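You operate a simulated robot arm through the tools that you are given. There is no shell and no other tool. Be economical: measure what you need, move in short steps, check, and stop when the job is done.

You run a simulated robot arm. Do the job below in one go: nothing can be reset, and whatever is moved stays where it is left.

## Task
Take the pot labelled "25 ml" from the top of the steel table and leave it on top of the black cartridge.

It is judged by the outcome, as a careful person would: the job done as asked, and still so three seconds after it is handed in. It fails if anything else is knocked over, pushed out of place, dropped, spilled or broken.

## Robot
A 7-joint arm with a two-finger parallel gripper, fixed in place. Base frame: the origin is at the foot of the arm, x ahead of it, y to its left, z up; the work surface is at about z = 0.8. Lengths are in m, angles in degrees, forces in N, time in s.
With the tool pointing down near the work surface it reaches from about 0.3 to 0.7 m from the base axis. Its first joint turns from -66.0 to 66.0 degrees. Payload 1.57 kg.
Tool frame: the origin (TCP) lies between the finger pads and is the grasp point; the fingertips stand 0.03 m ahead of it; z points along the fingers, y is the line along which they close. Largest opening 0.11 m; finger width 0.024, thickness 0.012; the body of the gripper, 0.048 by 0.112 m, starts 0.078 m behind the TCP.
Orientation is told as [roll, pitch, yaw] about the base's x, y, z axes, in that order, counted from this pose: with the fingers straight down and closing along the base's y, the tool's x points along the base's -x, its y along +y and its z along -z.

## Interface
- The arm moves only by the tool nudge_tool. Its argument "moves" is a list that holds one entry, the list of rows, each a list of 5 numbers: the shift along the base's x, y, z in units of 30 mm (1.0 is 30 mm), then the turn about the base's z in units of 6 degrees (1.0 is 6 degrees), then the finger opening in mm, from 0 to 110. In form: [[[tx, ty, tz, twist, grip], ...]]. A call has 1 to 20 rows; each row shifts and turns the commanded pose from where the row before left it. A call with a number of a shift or a turn outside -1 to 1 is refused whole. A row lasts 0.2 s, in which the tool goes at most 0.05 m and 8.6 degrees; a call with a longer step from one row to the next is refused whole, and so is a gripper value outside its range. Where a pose cannot be reached the arm comes as near as it can. A force on the tool above 40 N (or 10 N above the force at the start of the call, whichever is more), or a blocked arm, ends the call early, and 0.2 s more pass. Each finger travels about 0.108 m/s and halts on what it meets, pressing with about 43 N; the grip force reading is that of the motor and also rises with nothing between the fingers. The clock runs only during rows and for 0.2 s after the last one: add rows that do not move to give the fingers time. The reply holds the time, the measured pose of the TCP, the force on the tool along the base axes, the opening and the grip force, in the units named above and with some noise.
- Cameras (640 x 400 px; columns grow to the right, rows downward): "scene" is fixed at [0.1741, -0.4221, 1.3794]; the picture's right is [0.51, -0.86, 0.00], its down [-0.68, -0.41, -0.60] and it looks along [0.52, 0.31, -0.80] (base axes); focal length 324 px, centre (320, 200). "wrist" rides on the gripper at [0.07, 0.016, -0.141] in the tool frame; the picture's right is [-0.23, 0.97, 0.00], its down [-0.86, -0.20, -0.48] and it looks along [-0.47, -0.11, 0.88] (tool axes); focal length 222 px, centre (320, 200). There is no depth. A picture from a camera that has moved, and an enlarged one, comes with that camera's place and axes in the base frame and with its lens.
- capture(camera): a new picture of that camera. The clock stands still meanwhile.
- zoom(camera, box): a new picture of the part [left, top, right, bottom] of that camera's present view, enlarged. The clock stands still meanwhile.
- sign_off(): hands the job in; it is judged then, once.

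Go step by step. Nothing tells you positions but the pictures and the camera data: compare them with the known pose of the tool, close in by small moves and look again before you grip or let go. The budget is 90 turns and 42 pictures, counting those below and the enlarged ones. Unless the task says otherwise, let go and move clear before handing in, and close with one line.

The tools are called after "Emit:" as name(argument=value, ...) on one line, values as JSON. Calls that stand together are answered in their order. nudge_tool: Moves the arm, as the interface text tells. Its arguments: {"type":"object","properties":{"moves":{"type":"array","items":{"type":"array","items":{"type":"array","items":{"type":"number"}}}}},"required":["moves"]} The other tools are called the same way: capture (camera) takes a picture; zoom (camera, box) takes an enlarged picture of a part of a camera's view; sign_off () hands the job in.

At the start:

```text
clock: 0.0
tool_pos: [0.2815, -0.2313, 1.1173]
tcp_rot: [0.0, 0.0, 0.0]
contact_force: [0.0, -0.5, -0.5]
opening: 0.1101
grip_force: 0.1
```

scene: 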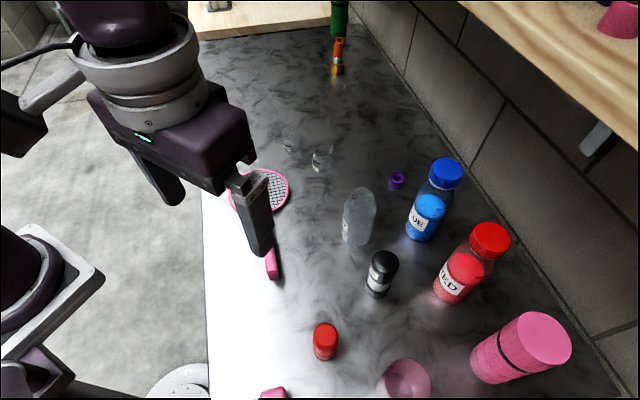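
wrist: 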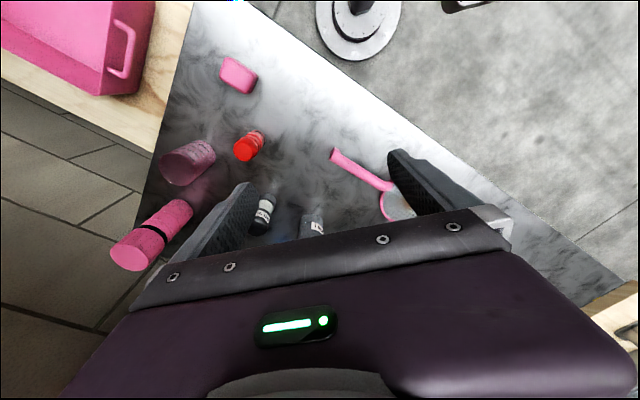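

I see two small clear vessels, a translucent bottle, a black capped item and others; I need to read the labels before moving. I zoom into the scene.

Emit:
zoom(camera="scene", box=[260, 100, 420, 200])

Emit:
zoom(camera="scene", box=[300, 180, 460, 300])

Emit:
zoom(camera="scene", box=[240, 300, 440, 400])

```text
4.00 times, centred on (340, 150) of scene
camera zoom: at [0.1741, -0.4221, 1.3794], right [0.51, -0.86, 0.0], down [-0.68, -0.41, -0.6], along [0.52, 0.31, -0.8], focal length 1296 px, centre (240, 400)
```

zoom: 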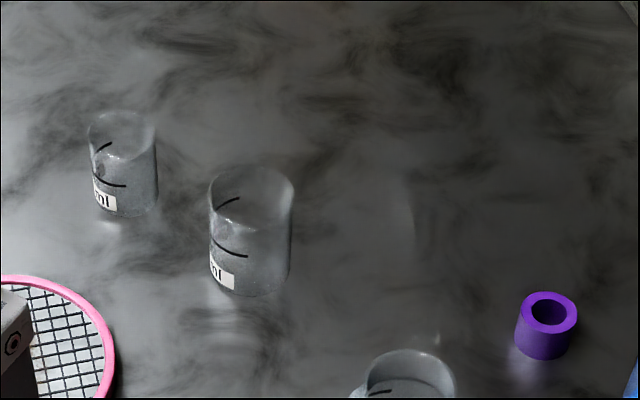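

```text
3.33 times, centred on (380, 240) of scene
camera zoom: at [0.1741, -0.4221, 1.3794], right [0.51, -0.86, 0.0], down [-0.68, -0.41, -0.6], along [0.52, 0.31, -0.8], focal length 1080 px, centre (120, 67)
```

zoom: 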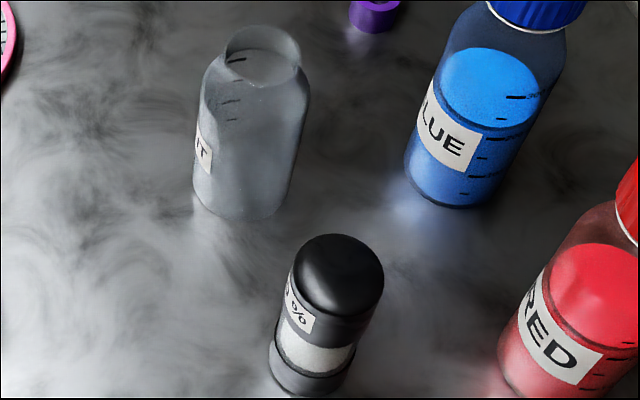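

```text
3.20 times, centred on (340, 350) of scene
camera zoom: at [0.1741, -0.4221, 1.3794], right [0.51, -0.86, 0.0], down [-0.68, -0.41, -0.6], along [0.52, 0.31, -0.8], focal length 1037 px, centre (256, -280)
```

zoom: 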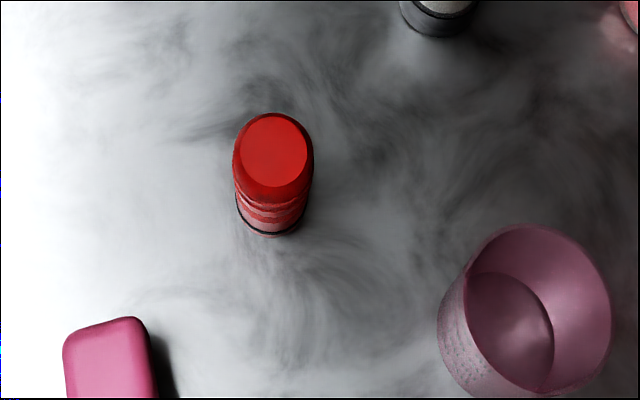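

The two small clear pots are at roughly (0.65,-0.06) and (0.63,-0.16), and the black cartridge is at roughly (0.43,-0.39), about 0.1 m tall. I move above and short of the pots to read their labels with the wrist camera.

Emit:
nudge_tool(moves=[[[0.8, 0.45, -0.19, 0, 110], [0.8, 0.45, -0.19, 0, 110], [0.8, 0.45, -0.19, 0, 110], [0.8, 0.45, -0.19, 0, 110], [0.8, 0.45, -0.19, 0, 110], [0.8, 0.45, -0.19, 0, 110], [0.8, 0.45, -0.19, 0, 110], [0.8, 0.45, -0.19, 0, 110], [0.8, 0.45, -0.19, 0, 110], [0.8, 0.45, -0.19, 0, 110], [0, 0, 0, 0, 110]]])

Emit:
capture(camera="wrist")

```text
clock: 2.4
tool_pos: [0.5214, -0.0974, 1.0583]
tcp_rot: [0.0, -0.1, 0.0]
contact_force: [1.2, -0.2, 0.2]
opening: 0.11
grip_force: 0.1
```

```text
36 pictures are left
camera wrist: at [0.4525, -0.0805, 1.1995], right [0.23, 0.97, 0.0], down [0.86, -0.2, 0.48], along [0.47, -0.11, -0.88], focal length 222 px, centre (320, 200)
```

wrist: 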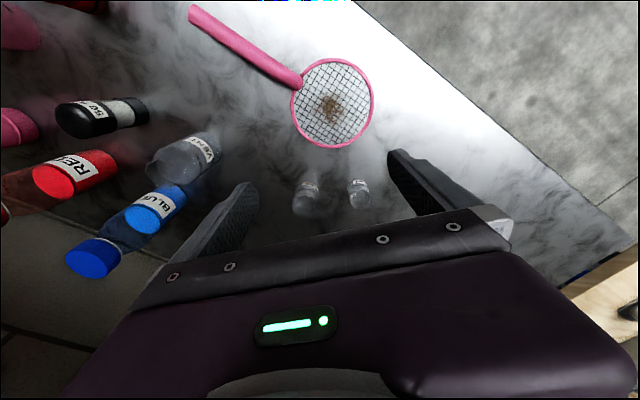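

Emit:
zoom(camera="wrist", box=[284, 168, 380, 228])

Emit:
zoom(camera="wrist", box=[40, 80, 168, 160])

Emit:
zoom(camera="scene", box=[240, 80, 400, 180])

```text
6.67 times, centred on (332, 198) of wrist
camera zoom: at [0.4525, -0.0805, 1.1995], right [0.23, 0.97, 0.0], down [0.86, -0.2, 0.48], along [0.47, -0.11, -0.88], focal length 1481 px, centre (240, 213)
```

zoom: 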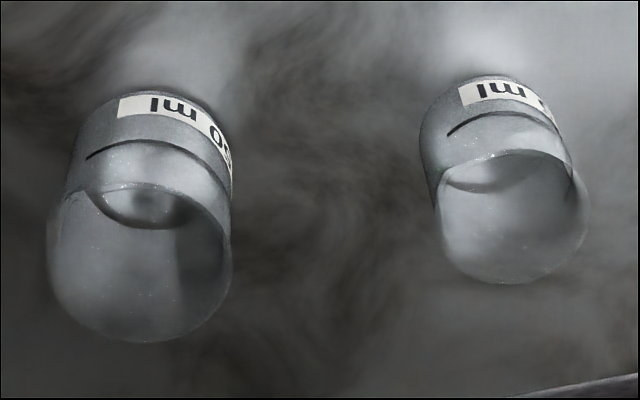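

```text
5.00 times, centred on (104, 120) of wrist
camera zoom: at [0.4525, -0.0805, 1.1995], right [0.23, 0.97, 0.0], down [0.86, -0.2, 0.48], along [0.47, -0.11, -0.88], focal length 1111 px, centre (1400, 600)
```

zoom: 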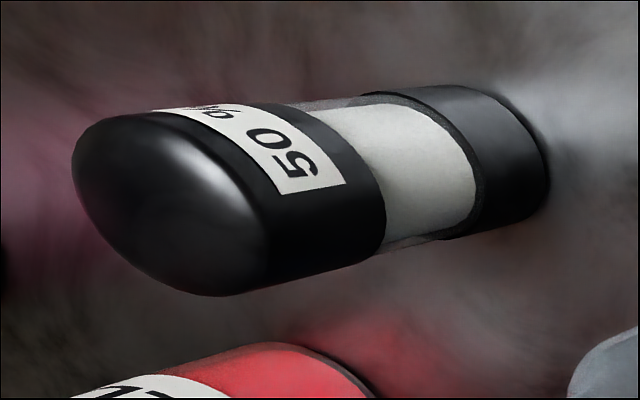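

```text
4.00 times, centred on (320, 130) of scene
camera zoom: at [0.1741, -0.4221, 1.3794], right [0.51, -0.86, 0.0], down [-0.68, -0.41, -0.6], along [0.52, 0.31, -0.8], focal length 1296 px, centre (320, 480)
```

zoom: 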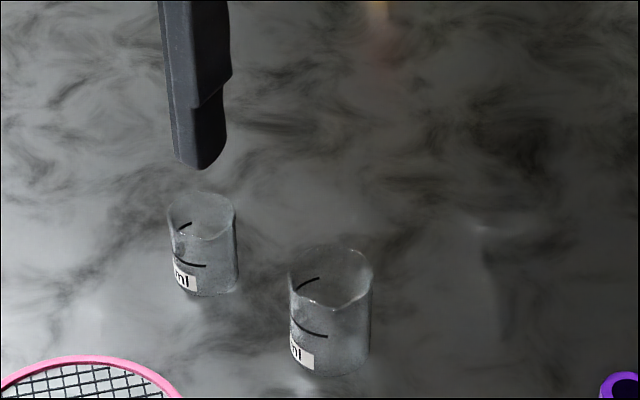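

The larger pot's label ends in "0", so the smaller one at about (0.653,-0.053), rim near z 0.847, must be the "25 ml". The black cartridge is marked "50 %". I move over the small pot with the fingers half open and check.

Emit:
nudge_tool(moves=[[[0.877, 0.296, -0.5, 0, 75], [0.877, 0.296, -0.8, 0, 75], [0.877, 0.296, -0.8, 0, 75], [0.877, 0.296, -0.9, 0, 75], [0.877, 0.296, -0.9, 0, 75], [0, 0, 0, 0, 75], [0, 0, 0, 0, 75]]])

Emit:
capture(camera="wrist")

Emit:
zoom(camera="scene", box=[240, 80, 400, 180])

```text
clock: 4.0
tool_pos: [0.6526, -0.0524, 0.9413]
tcp_rot: [0.0, -0.1, 0.0]
contact_force: [-0.3, -0.4, 0.0]
opening: 0.0754
grip_force: 0.1
```

```text
32 pictures are left
camera wrist: at [0.5837, -0.0356, 1.0822], right [0.23, 0.97, 0.0], down [0.86, -0.2, 0.48], along [0.47, -0.11, -0.88], focal length 222 px, centre (320, 200)
```

wrist: 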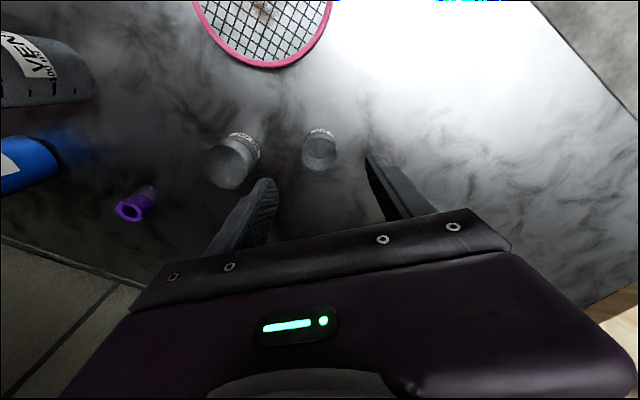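

```text
4.00 times, centred on (320, 130) of scene
camera zoom: at [0.1741, -0.4221, 1.3794], right [0.51, -0.86, 0.0], down [-0.68, -0.41, -0.6], along [0.52, 0.31, -0.8], focal length 1296 px, centre (320, 480)
```

zoom: 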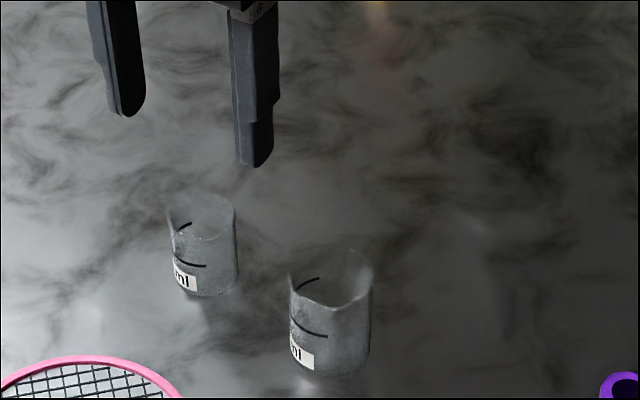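

Emit:
zoom(camera="wrist", box=[272, 110, 368, 170])

```text
6.67 times, centred on (320, 140) of wrist
camera zoom: at [0.5837, -0.0356, 1.0822], right [0.23, 0.97, 0.0], down [0.86, -0.2, 0.48], along [0.47, -0.11, -0.88], focal length 1481 px, centre (320, 600)
```

zoom: 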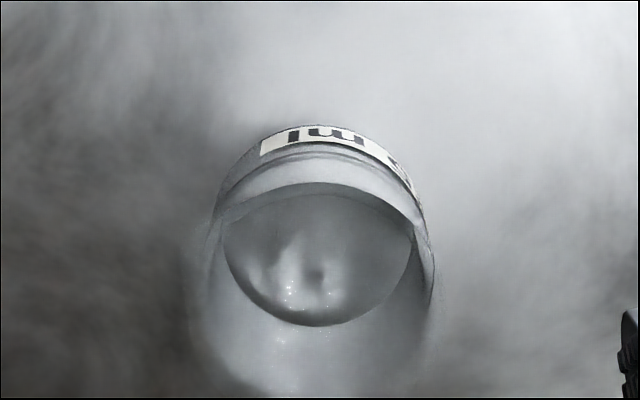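

From this closer view the pot is centred at about (0.658,-0.053), roughly 40 mm wide. I shift 5 mm forward, lower straight down around it and look.

Emit:
nudge_tool(moves=[[[0.17, 0, 0, 0, 75], [0, 0, -0.7, 0, 75], [0, 0, -0.7, 0, 75], [0, 0, -0.7, 0, 75], [0, 0, -0.7, 0, 75], [0, 0, -0.6, 0, 75], [0, 0, 0, 0, 75]]])

Emit:
zoom(camera="scene", box=[240, 80, 400, 180])

Emit:
capture(camera="wrist")

```text
clock: 5.6
tool_pos: [0.6579, -0.0519, 0.8398]
tcp_rot: [0.0, -0.1, 0.0]
contact_force: [0.2, 0.0, -0.7]
opening: 0.0749
grip_force: 0.1
```

```text
4.00 times, centred on (320, 130) of scene
camera zoom: at [0.1741, -0.4221, 1.3794], right [0.51, -0.86, 0.0], down [-0.68, -0.41, -0.6], along [0.52, 0.31, -0.8], focal length 1296 px, centre (320, 480)
```

zoom: 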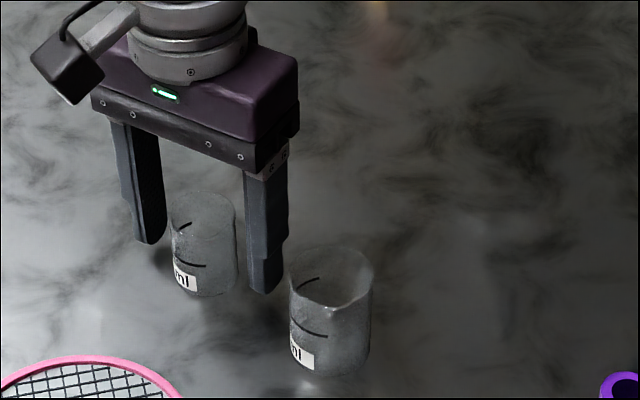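

```text
28 pictures are left
camera wrist: at [0.5884, -0.036, 0.9812], right [0.23, 0.97, 0.0], down [0.85, -0.2, 0.48], along [0.47, -0.11, -0.88], focal length 222 px, centre (320, 200)
```

wrist: 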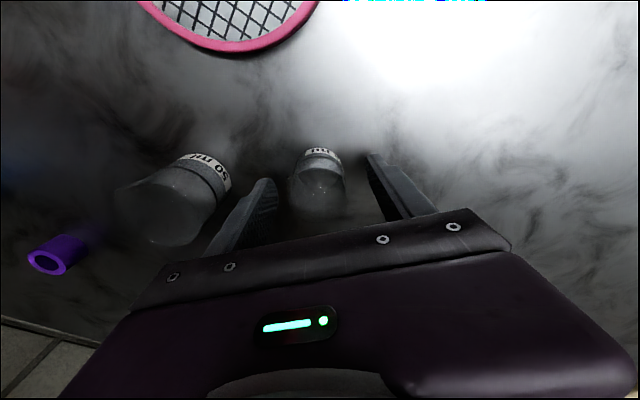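

The neighbour reads "50 ml", and the small pot stands centred between the fingers. I close on it.

Emit:
nudge_tool(moves=[[[0, 0, 0, 0, 60], [0, 0, 0, 0, 48], [0, 0, 0, 0, 42], [0, 0, 0, 0, 36], [0, 0, 0, 0, 34], [0, 0, 0, 0, 34]]])

Emit:
capture(camera="wrist")

```text
clock: 7.0
tool_pos: [0.6569, -0.0531, 0.8405]
tcp_rot: [0.0, 0.0, 0.0]
contact_force: [0.4, 0.3, 0.6]
opening: 0.0382
grip_force: 43.3
```

```text
27 pictures are left
camera wrist: at [0.5884, -0.036, 0.9814], right [0.23, 0.97, 0.0], down [0.86, -0.2, 0.48], along [0.47, -0.11, -0.88], focal length 222 px, centre (320, 200)
```

wrist: 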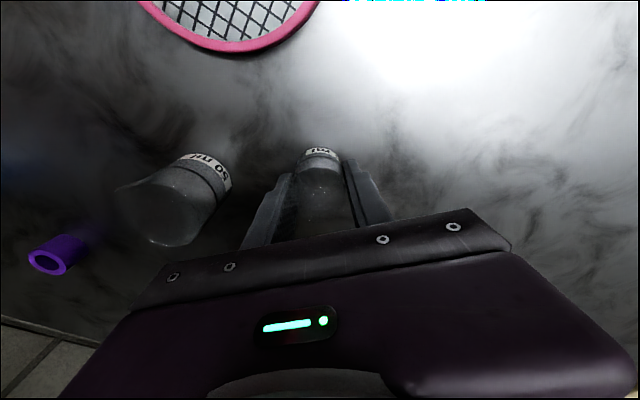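

The pot is gripped at 38 mm. I lift it straight up, well above everything else.

Emit:
nudge_tool(moves=[[[0, 0, 0.3, 0, 34], [0, 0, 0.6, 0, 34], [0, 0, 0.8, 0, 34], [0, 0, 0.9, 0, 34], [0, 0, 0.9, 0, 34], [0, 0, 0.9, 0, 34], [0, 0, 0.9, 0, 34], [0, 0, 0.9, 0, 34], [0, 0, 0.9, 0, 34], [0, 0, 0.8, 0, 34], [0, 0, 0.5, 0, 34], [0, 0, 0, 0, 34]]])

Emit:
zoom(camera="scene", box=[220, 0, 420, 125])

```text
clock: 9.6
tool_pos: [0.6563, -0.0515, 1.0875]
tcp_rot: [0.1, 0.4, 0.1]
contact_force: [-0.1, -0.5, 0.2]
opening: 0.038
grip_force: 42.4
out of reach, approached as far as the arm can: row 11
```

```text
3.20 times, centred on (320, 62) of scene
camera zoom: at [0.1741, -0.4221, 1.3794], right [0.51, -0.86, 0.0], down [-0.68, -0.41, -0.6], along [0.52, 0.31, -0.8], focal length 1037 px, centre (320, 640)
```

zoom: 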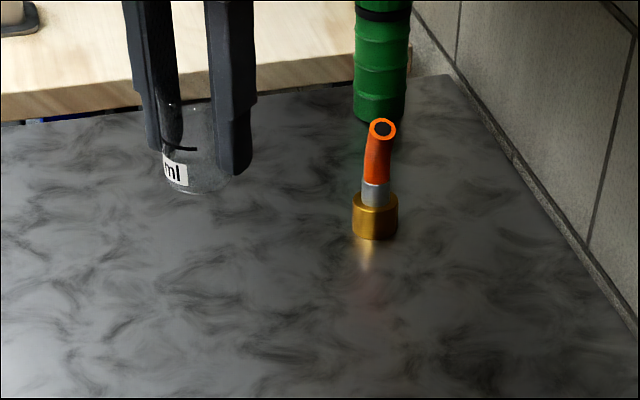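

The pot hangs upright in the fingers, with its bottom about 40 mm below the TCP. I carry it back and then right, to above the black cartridge.

Emit:
nudge_tool(moves=[[[-0.5, 0, 0, 0, 34], [-0.9, 0, 0, 0, 34], [-0.9, 0, 0, 0, 34], [-0.9, 0, 0, 0, 34], [-0.9, 0, 0, 0, 34], [-0.9, 0, 0, 0, 34], [-0.9, -0.3, 0, 0, 34], [-0.9, -0.6, 0, 0, 34], [-0.8, -0.9, 0, 0, 34], [0, -0.95, 0, 0, 34], [0, -0.95, 0, 0, 34], [0, -0.95, 0, 0, 34], [0, -0.95, 0, 0, 34], [0, -0.95, 0, 0, 34], [0, -0.95, 0, 0, 34], [0, -0.95, 0, 0, 34], [0, -0.95, 0, 0, 34], [0, -0.9, 0, 0, 34], [0, -0.5, 0, 0, 34], [0, 0, 0, 0, 34]]])

Emit:
capture(camera="wrist")

Emit:
capture(camera="scene")

```text
clock: 13.8
tool_pos: [0.4297, -0.377, 1.0917]
tcp_rot: [0.0, -0.1, 0.0]
contact_force: [-0.2, -0.7, -0.2]
opening: 0.0377
grip_force: 43.0
```

```text
25 pictures are left
camera wrist: at [0.3613, -0.3603, 1.2329], right [0.23, 0.97, 0.0], down [0.86, -0.2, 0.48], along [0.47, -0.11, -0.88], focal length 222 px, centre (320, 200)
```

wrist: 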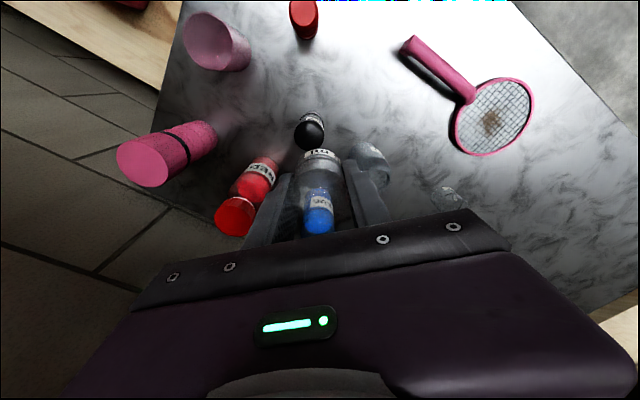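

```text
24 pictures are left
```

scene: 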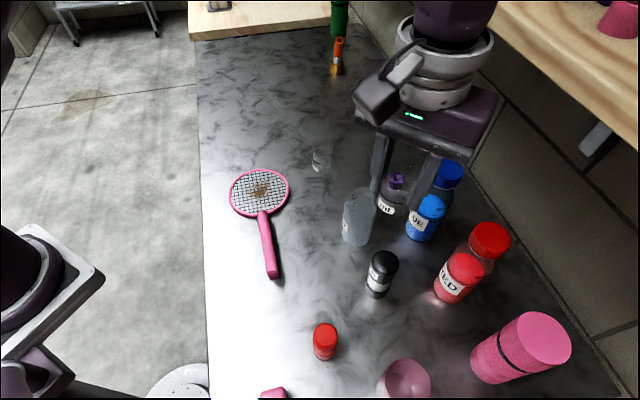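

Emit:
zoom(camera="wrist", box=[272, 100, 368, 160])

Emit:
zoom(camera="scene", box=[340, 240, 420, 300])

```text
6.67 times, centred on (320, 130) of wrist
camera zoom: at [0.3613, -0.3603, 1.2329], right [0.23, 0.97, 0.0], down [0.86, -0.2, 0.48], along [0.47, -0.11, -0.88], focal length 1481 px, centre (320, 667)
```

zoom: 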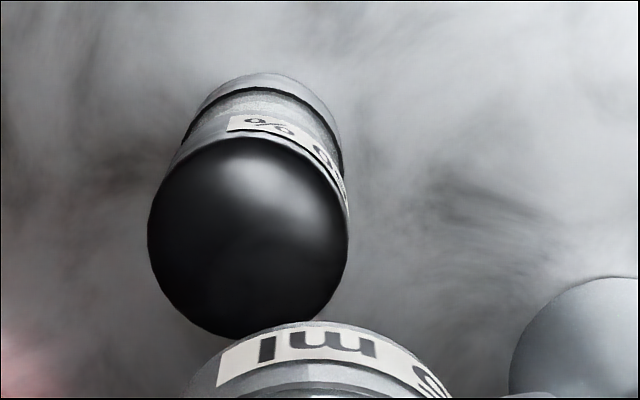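

```text
6.67 times, centred on (380, 270) of scene
camera zoom: at [0.1741, -0.4221, 1.3794], right [0.51, -0.86, 0.0], down [-0.68, -0.41, -0.6], along [0.52, 0.31, -0.8], focal length 2160 px, centre (-80, -267)
```

zoom: 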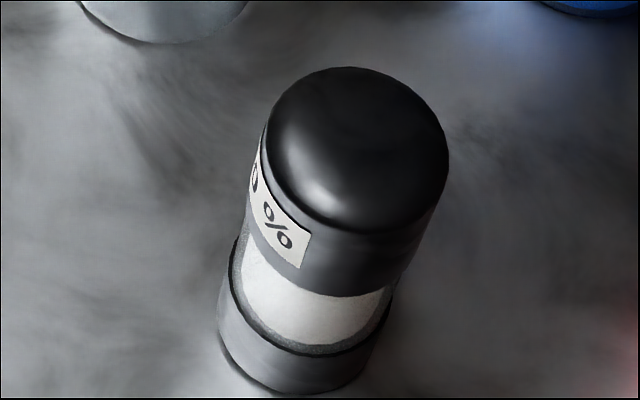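

The cartridge top is centred at about (0.428,-0.393), near z 0.905. I zoom on the held pot to learn its offset from the TCP.

Emit:
zoom(camera="scene", box=[360, 150, 440, 225])

Emit:
zoom(camera="wrist", box=[272, 140, 368, 200])

```text
5.33 times, centred on (400, 188) of scene
camera zoom: at [0.1741, -0.4221, 1.3794], right [0.51, -0.86, 0.0], down [-0.68, -0.41, -0.6], along [0.52, 0.31, -0.8], focal length 1728 px, centre (-107, 267)
```

zoom: 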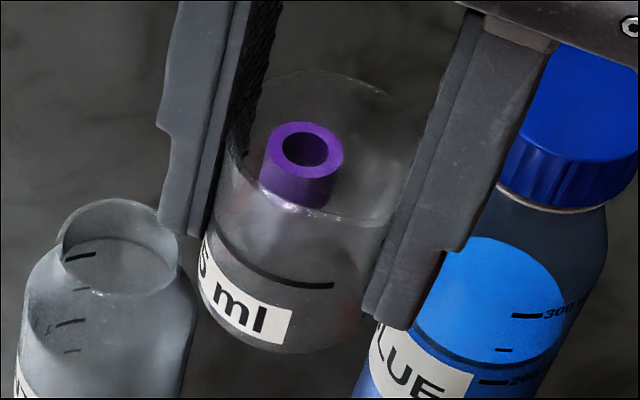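

```text
6.67 times, centred on (320, 170) of wrist
camera zoom: at [0.3613, -0.3603, 1.2329], right [0.23, 0.97, 0.0], down [0.86, -0.2, 0.48], along [0.47, -0.11, -0.88], focal length 1481 px, centre (320, 400)
```

zoom: 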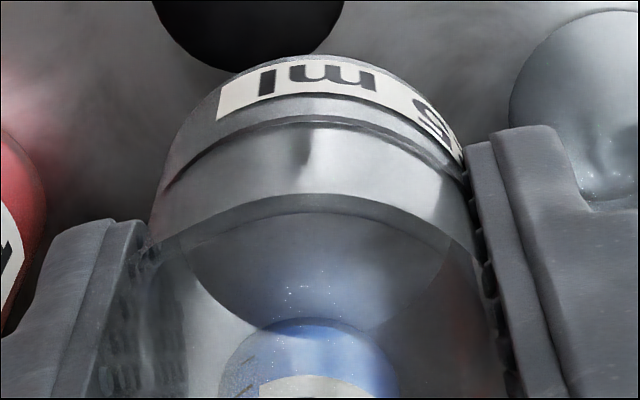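

The held pot ("…5 ml") is centred on the TCP. I shift 16 mm right to sit over the cartridge and come down to about 15 mm above its top.

Emit:
nudge_tool(moves=[[[-0.05, -0.52, 0, 0, 34], [0, 0, -0.6, 0, 34], [0, 0, -0.7, 0, 34], [0, 0, -0.7, 0, 34], [0, 0, -0.7, 0, 34], [0, 0, -0.7, 0, 34], [0, 0, -0.6, 0, 34], [0, 0, 0, 0, 34]]])

Emit:
zoom(camera="scene", box=[335, 205, 431, 300])

Emit:
zoom(camera="wrist", box=[256, 110, 384, 190])

```text
clock: 15.6
tool_pos: [0.4286, -0.391, 0.9709]
tcp_rot: [0.1, -0.1, -0.1]
contact_force: [-0.2, 0.2, -0.4]
opening: 0.0371
grip_force: 43.1
```

```text
4.21 times, centred on (383, 252) of scene
camera zoom: at [0.1741, -0.4221, 1.3794], right [0.51, -0.86, 0.0], down [-0.68, -0.41, -0.6], along [0.52, 0.31, -0.8], focal length 1365 px, centre (55, -21)
```

zoom: 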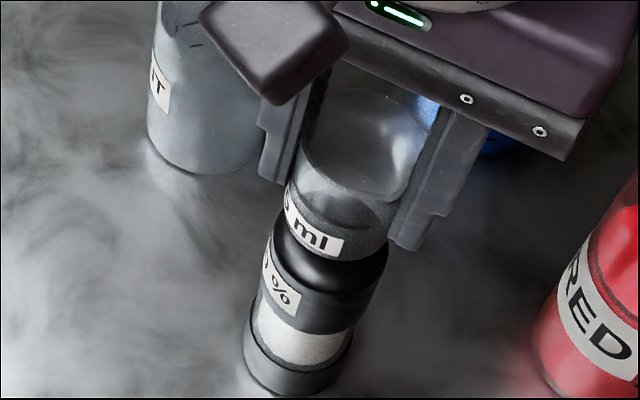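

```text
5.00 times, centred on (320, 150) of wrist
camera zoom: at [0.3595, -0.3751, 1.1122], right [0.23, 0.97, 0.0], down [0.85, -0.2, 0.48], along [0.47, -0.11, -0.88], focal length 1111 px, centre (320, 450)
```

zoom: 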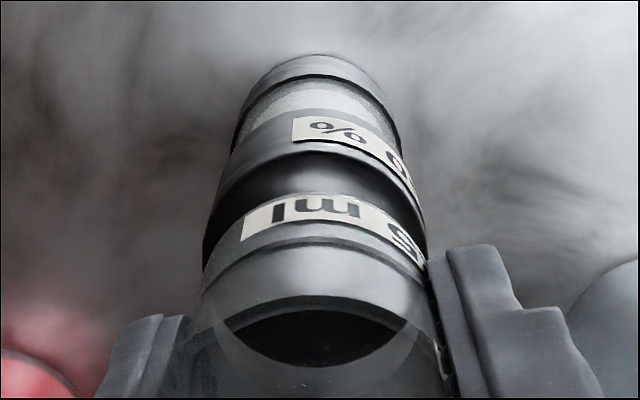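

The pot sits about 25 mm above the cartridge and is aligned to within 1-2 mm. I correct slightly and ease down.

Emit:
nudge_tool(moves=[[[0.04, -0.04, 0, 0, 34], [0, 0, -0.2, 0, 34], [0, 0, -0.2, 0, 34], [0, 0, -0.15, 0, 34], [0, 0, 0, 0, 34]]])

Emit:
zoom(camera="scene", box=[335, 205, 431, 300])

```text
clock: 16.8
tool_pos: [0.4298, -0.3926, 0.9562]
tcp_rot: [0.0, 0.1, 0.0]
contact_force: [-0.3, -0.1, -0.8]
opening: 0.0369
grip_force: 43.2
```

```text
4.21 times, centred on (383, 252) of scene
camera zoom: at [0.1741, -0.4221, 1.3794], right [0.51, -0.86, 0.0], down [-0.68, -0.41, -0.6], along [0.52, 0.31, -0.8], focal length 1365 px, centre (55, -21)
```

zoom: 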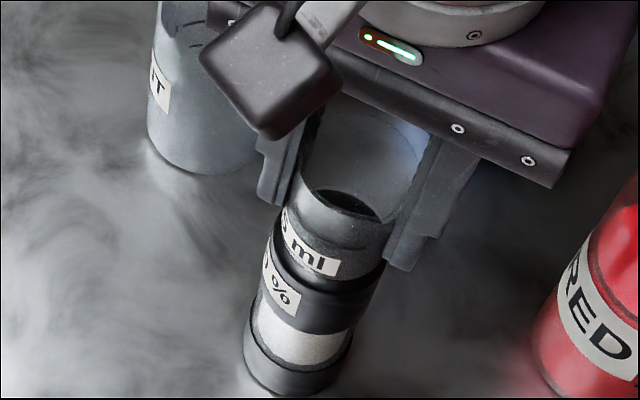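

Still no contact, with several millimetres to go. I continue in tiny steps.

Emit:
nudge_tool(moves=[[[0, 0, -0.1, 0, 34], [0, 0, -0.07, 0, 34], [0, 0, 0, 0, 34]]])

Emit:
nudge_tool(moves=[[[0, 0, -0.06, 0, 34], [0, 0, 0, 0, 34]]])

Emit:
zoom(camera="scene", box=[335, 205, 431, 300])

```text
clock: 17.6
tool_pos: [0.4301, -0.3929, 0.9515]
tcp_rot: [-0.1, -0.2, 0.0]
contact_force: [-0.6, 1.5, 21.0]
opening: 0.0365
grip_force: 43.2
```

```text
clock: 18.2
tool_pos: [0.4293, -0.3928, 0.9485]
tcp_rot: [0.2, 0.0, 0.0]
contact_force: [-0.4, -0.4, -0.2]
opening: 0.0351
grip_force: 18.0
```

```text
4.21 times, centred on (383, 252) of scene
camera zoom: at [0.1741, -0.4221, 1.3794], right [0.51, -0.86, 0.0], down [-0.68, -0.41, -0.6], along [0.52, 0.31, -0.8], focal length 1365 px, centre (55, -21)
```

zoom: 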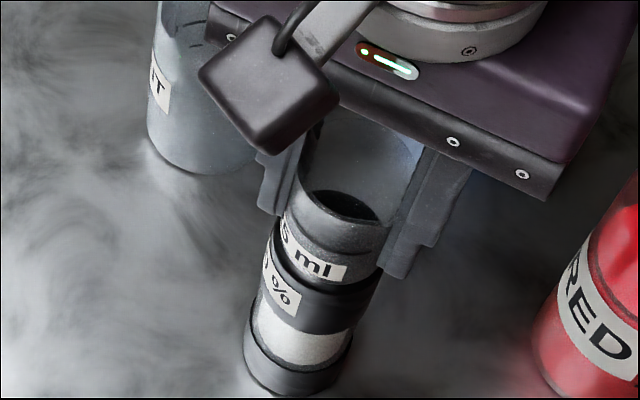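

Contact was felt, but the opening and grip force have dropped, so the pot may have shifted in the fingers. I look closely before doing anything else.

Emit:
zoom(camera="wrist", box=[256, 110, 384, 190])

Emit:
zoom(camera="scene", box=[365, 225, 413, 280])

```text
5.00 times, centred on (320, 150) of wrist
camera zoom: at [0.3604, -0.3765, 1.089], right [0.23, 0.97, 0.0], down [0.86, -0.2, 0.48], along [0.47, -0.11, -0.88], focal length 1111 px, centre (320, 450)
```

zoom: 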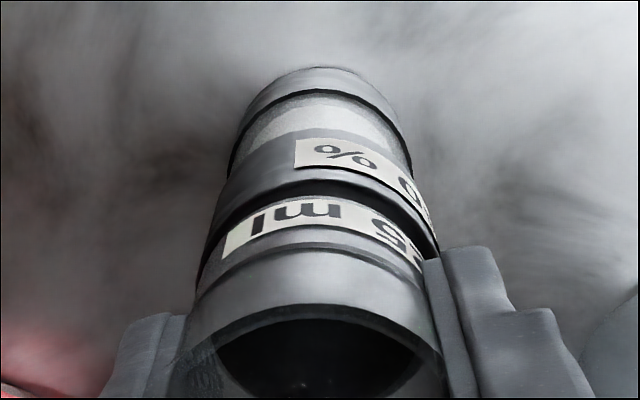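

```text
7.27 times, centred on (389, 252) of scene
camera zoom: at [0.1741, -0.4221, 1.3794], right [0.51, -0.86, 0.0], down [-0.68, -0.41, -0.6], along [0.52, 0.31, -0.8], focal length 2357 px, centre (-182, -182)
```

zoom: 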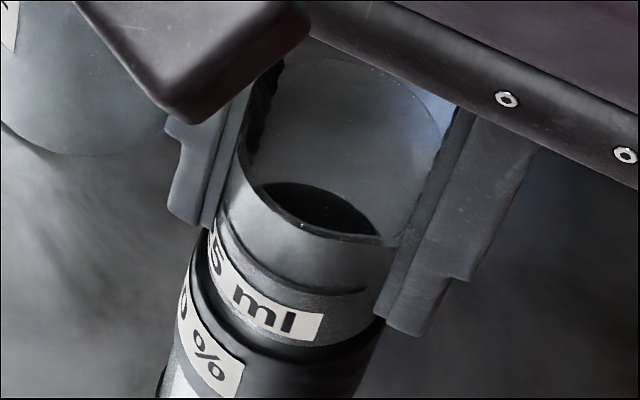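

The pot looks upright and seated, centred on the cartridge, with no load on the tool. I open the fingers slowly and evenly, then check before withdrawing.

Emit:
nudge_tool(moves=[[[0, 0, 0, 0, 36], [0, 0, 0, 0, 37], [0, 0, 0, 0, 38], [0, 0, 0, 0, 39], [0, 0, 0, 0, 40], [0, 0, 0, 0, 42], [0, 0, 0, 0, 45], [0, 0, 0, 0, 45]]])

Emit:
zoom(camera="scene", box=[345, 215, 425, 300])

Emit:
zoom(camera="wrist", box=[256, 110, 384, 190])

```text
clock: 20.0
tool_pos: [0.4292, -0.3932, 0.9485]
tcp_rot: [0.0, 0.0, 0.0]
contact_force: [-0.8, 0.7, 0.1]
opening: 0.0449
grip_force: 0.1
```

```text
4.71 times, centred on (385, 258) of scene
camera zoom: at [0.1741, -0.4221, 1.3794], right [0.51, -0.86, 0.0], down [-0.68, -0.41, -0.6], along [0.52, 0.31, -0.8], focal length 1525 px, centre (14, -71)
```

zoom: 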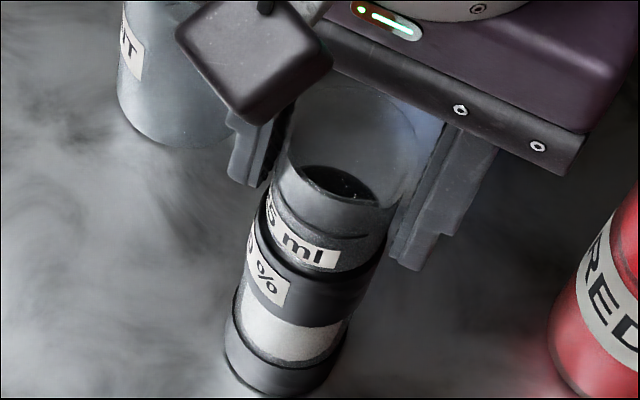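

```text
5.00 times, centred on (320, 150) of wrist
camera zoom: at [0.3604, -0.3766, 1.0895], right [0.23, 0.97, 0.0], down [0.86, -0.2, 0.48], along [0.47, -0.11, -0.88], focal length 1111 px, centre (320, 450)
```

zoom: 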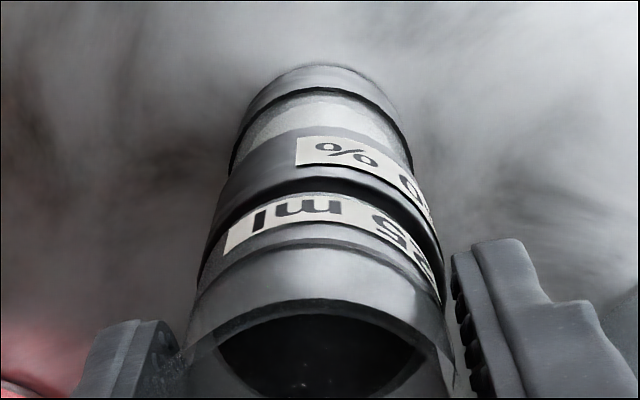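

The pot stands free and level on the cartridge. I open wider and rise straight up.

Emit:
nudge_tool(moves=[[[0, 0, 0, 0, 52], [0, 0, 0, 0, 60], [0, 0, 0, 0, 66], [0, 0, 0, 0, 66], [0, 0, 0.2, 0, 66], [0, 0, 0.4, 0, 66], [0, 0, 0.6, 0, 66], [0, 0, 0.8, 0, 66], [0, 0, 0.8, 0, 66], [0, 0, 0.8, 0, 66], [0, 0, 0.8, 0, 66], [-0.5, 0, 0.5, 0, 66], [-0.8, 0.3, 0.3, 0, 66], [-0.8, 0.8, 0, 0, 66], [-0.8, 0.8, 0, 0, 66], [0, 0.8, 0, 0, 66], [0, 0.5, 0, 0, 66], [0, 0, 0, 0, 66]]])

Emit:
capture(camera="scene")

Emit:
zoom(camera="scene", box=[345, 215, 425, 300])

```text
clock: 23.8
tool_pos: [0.3431, -0.2959, 1.1056]
tcp_rot: [0.0, 0.1, 0.0]
contact_force: [0.7, -0.7, -0.2]
opening: 0.0658
grip_force: 0.0
```

```text
11 pictures are left
```

scene: 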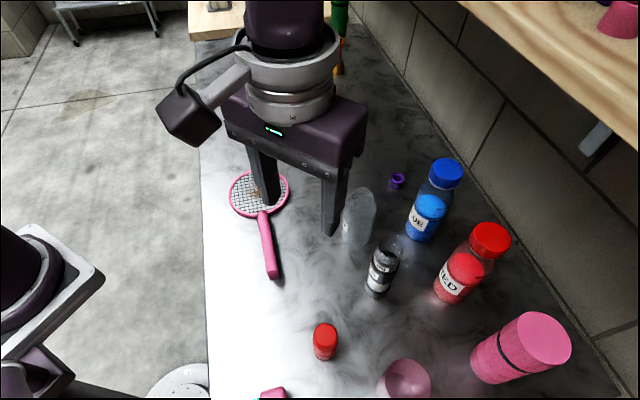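

```text
4.71 times, centred on (385, 258) of scene
camera zoom: at [0.1741, -0.4221, 1.3794], right [0.51, -0.86, 0.0], down [-0.68, -0.41, -0.6], along [0.52, 0.31, -0.8], focal length 1525 px, centre (14, -71)
```

zoom: 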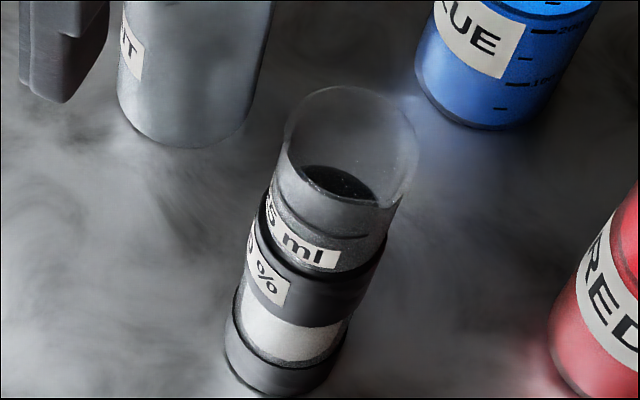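

The pot stands centred and upright on the black cartridge. Everything else is where it was and the arm is clear, so I hand in.

Emit:
sign_off()

```text
The job is handed in.
```

The "25 ml" pot is standing upright on top of the black cartridge; I let go, moved the arm clear and handed the job in, and the last picture showed nothing else disturbed.
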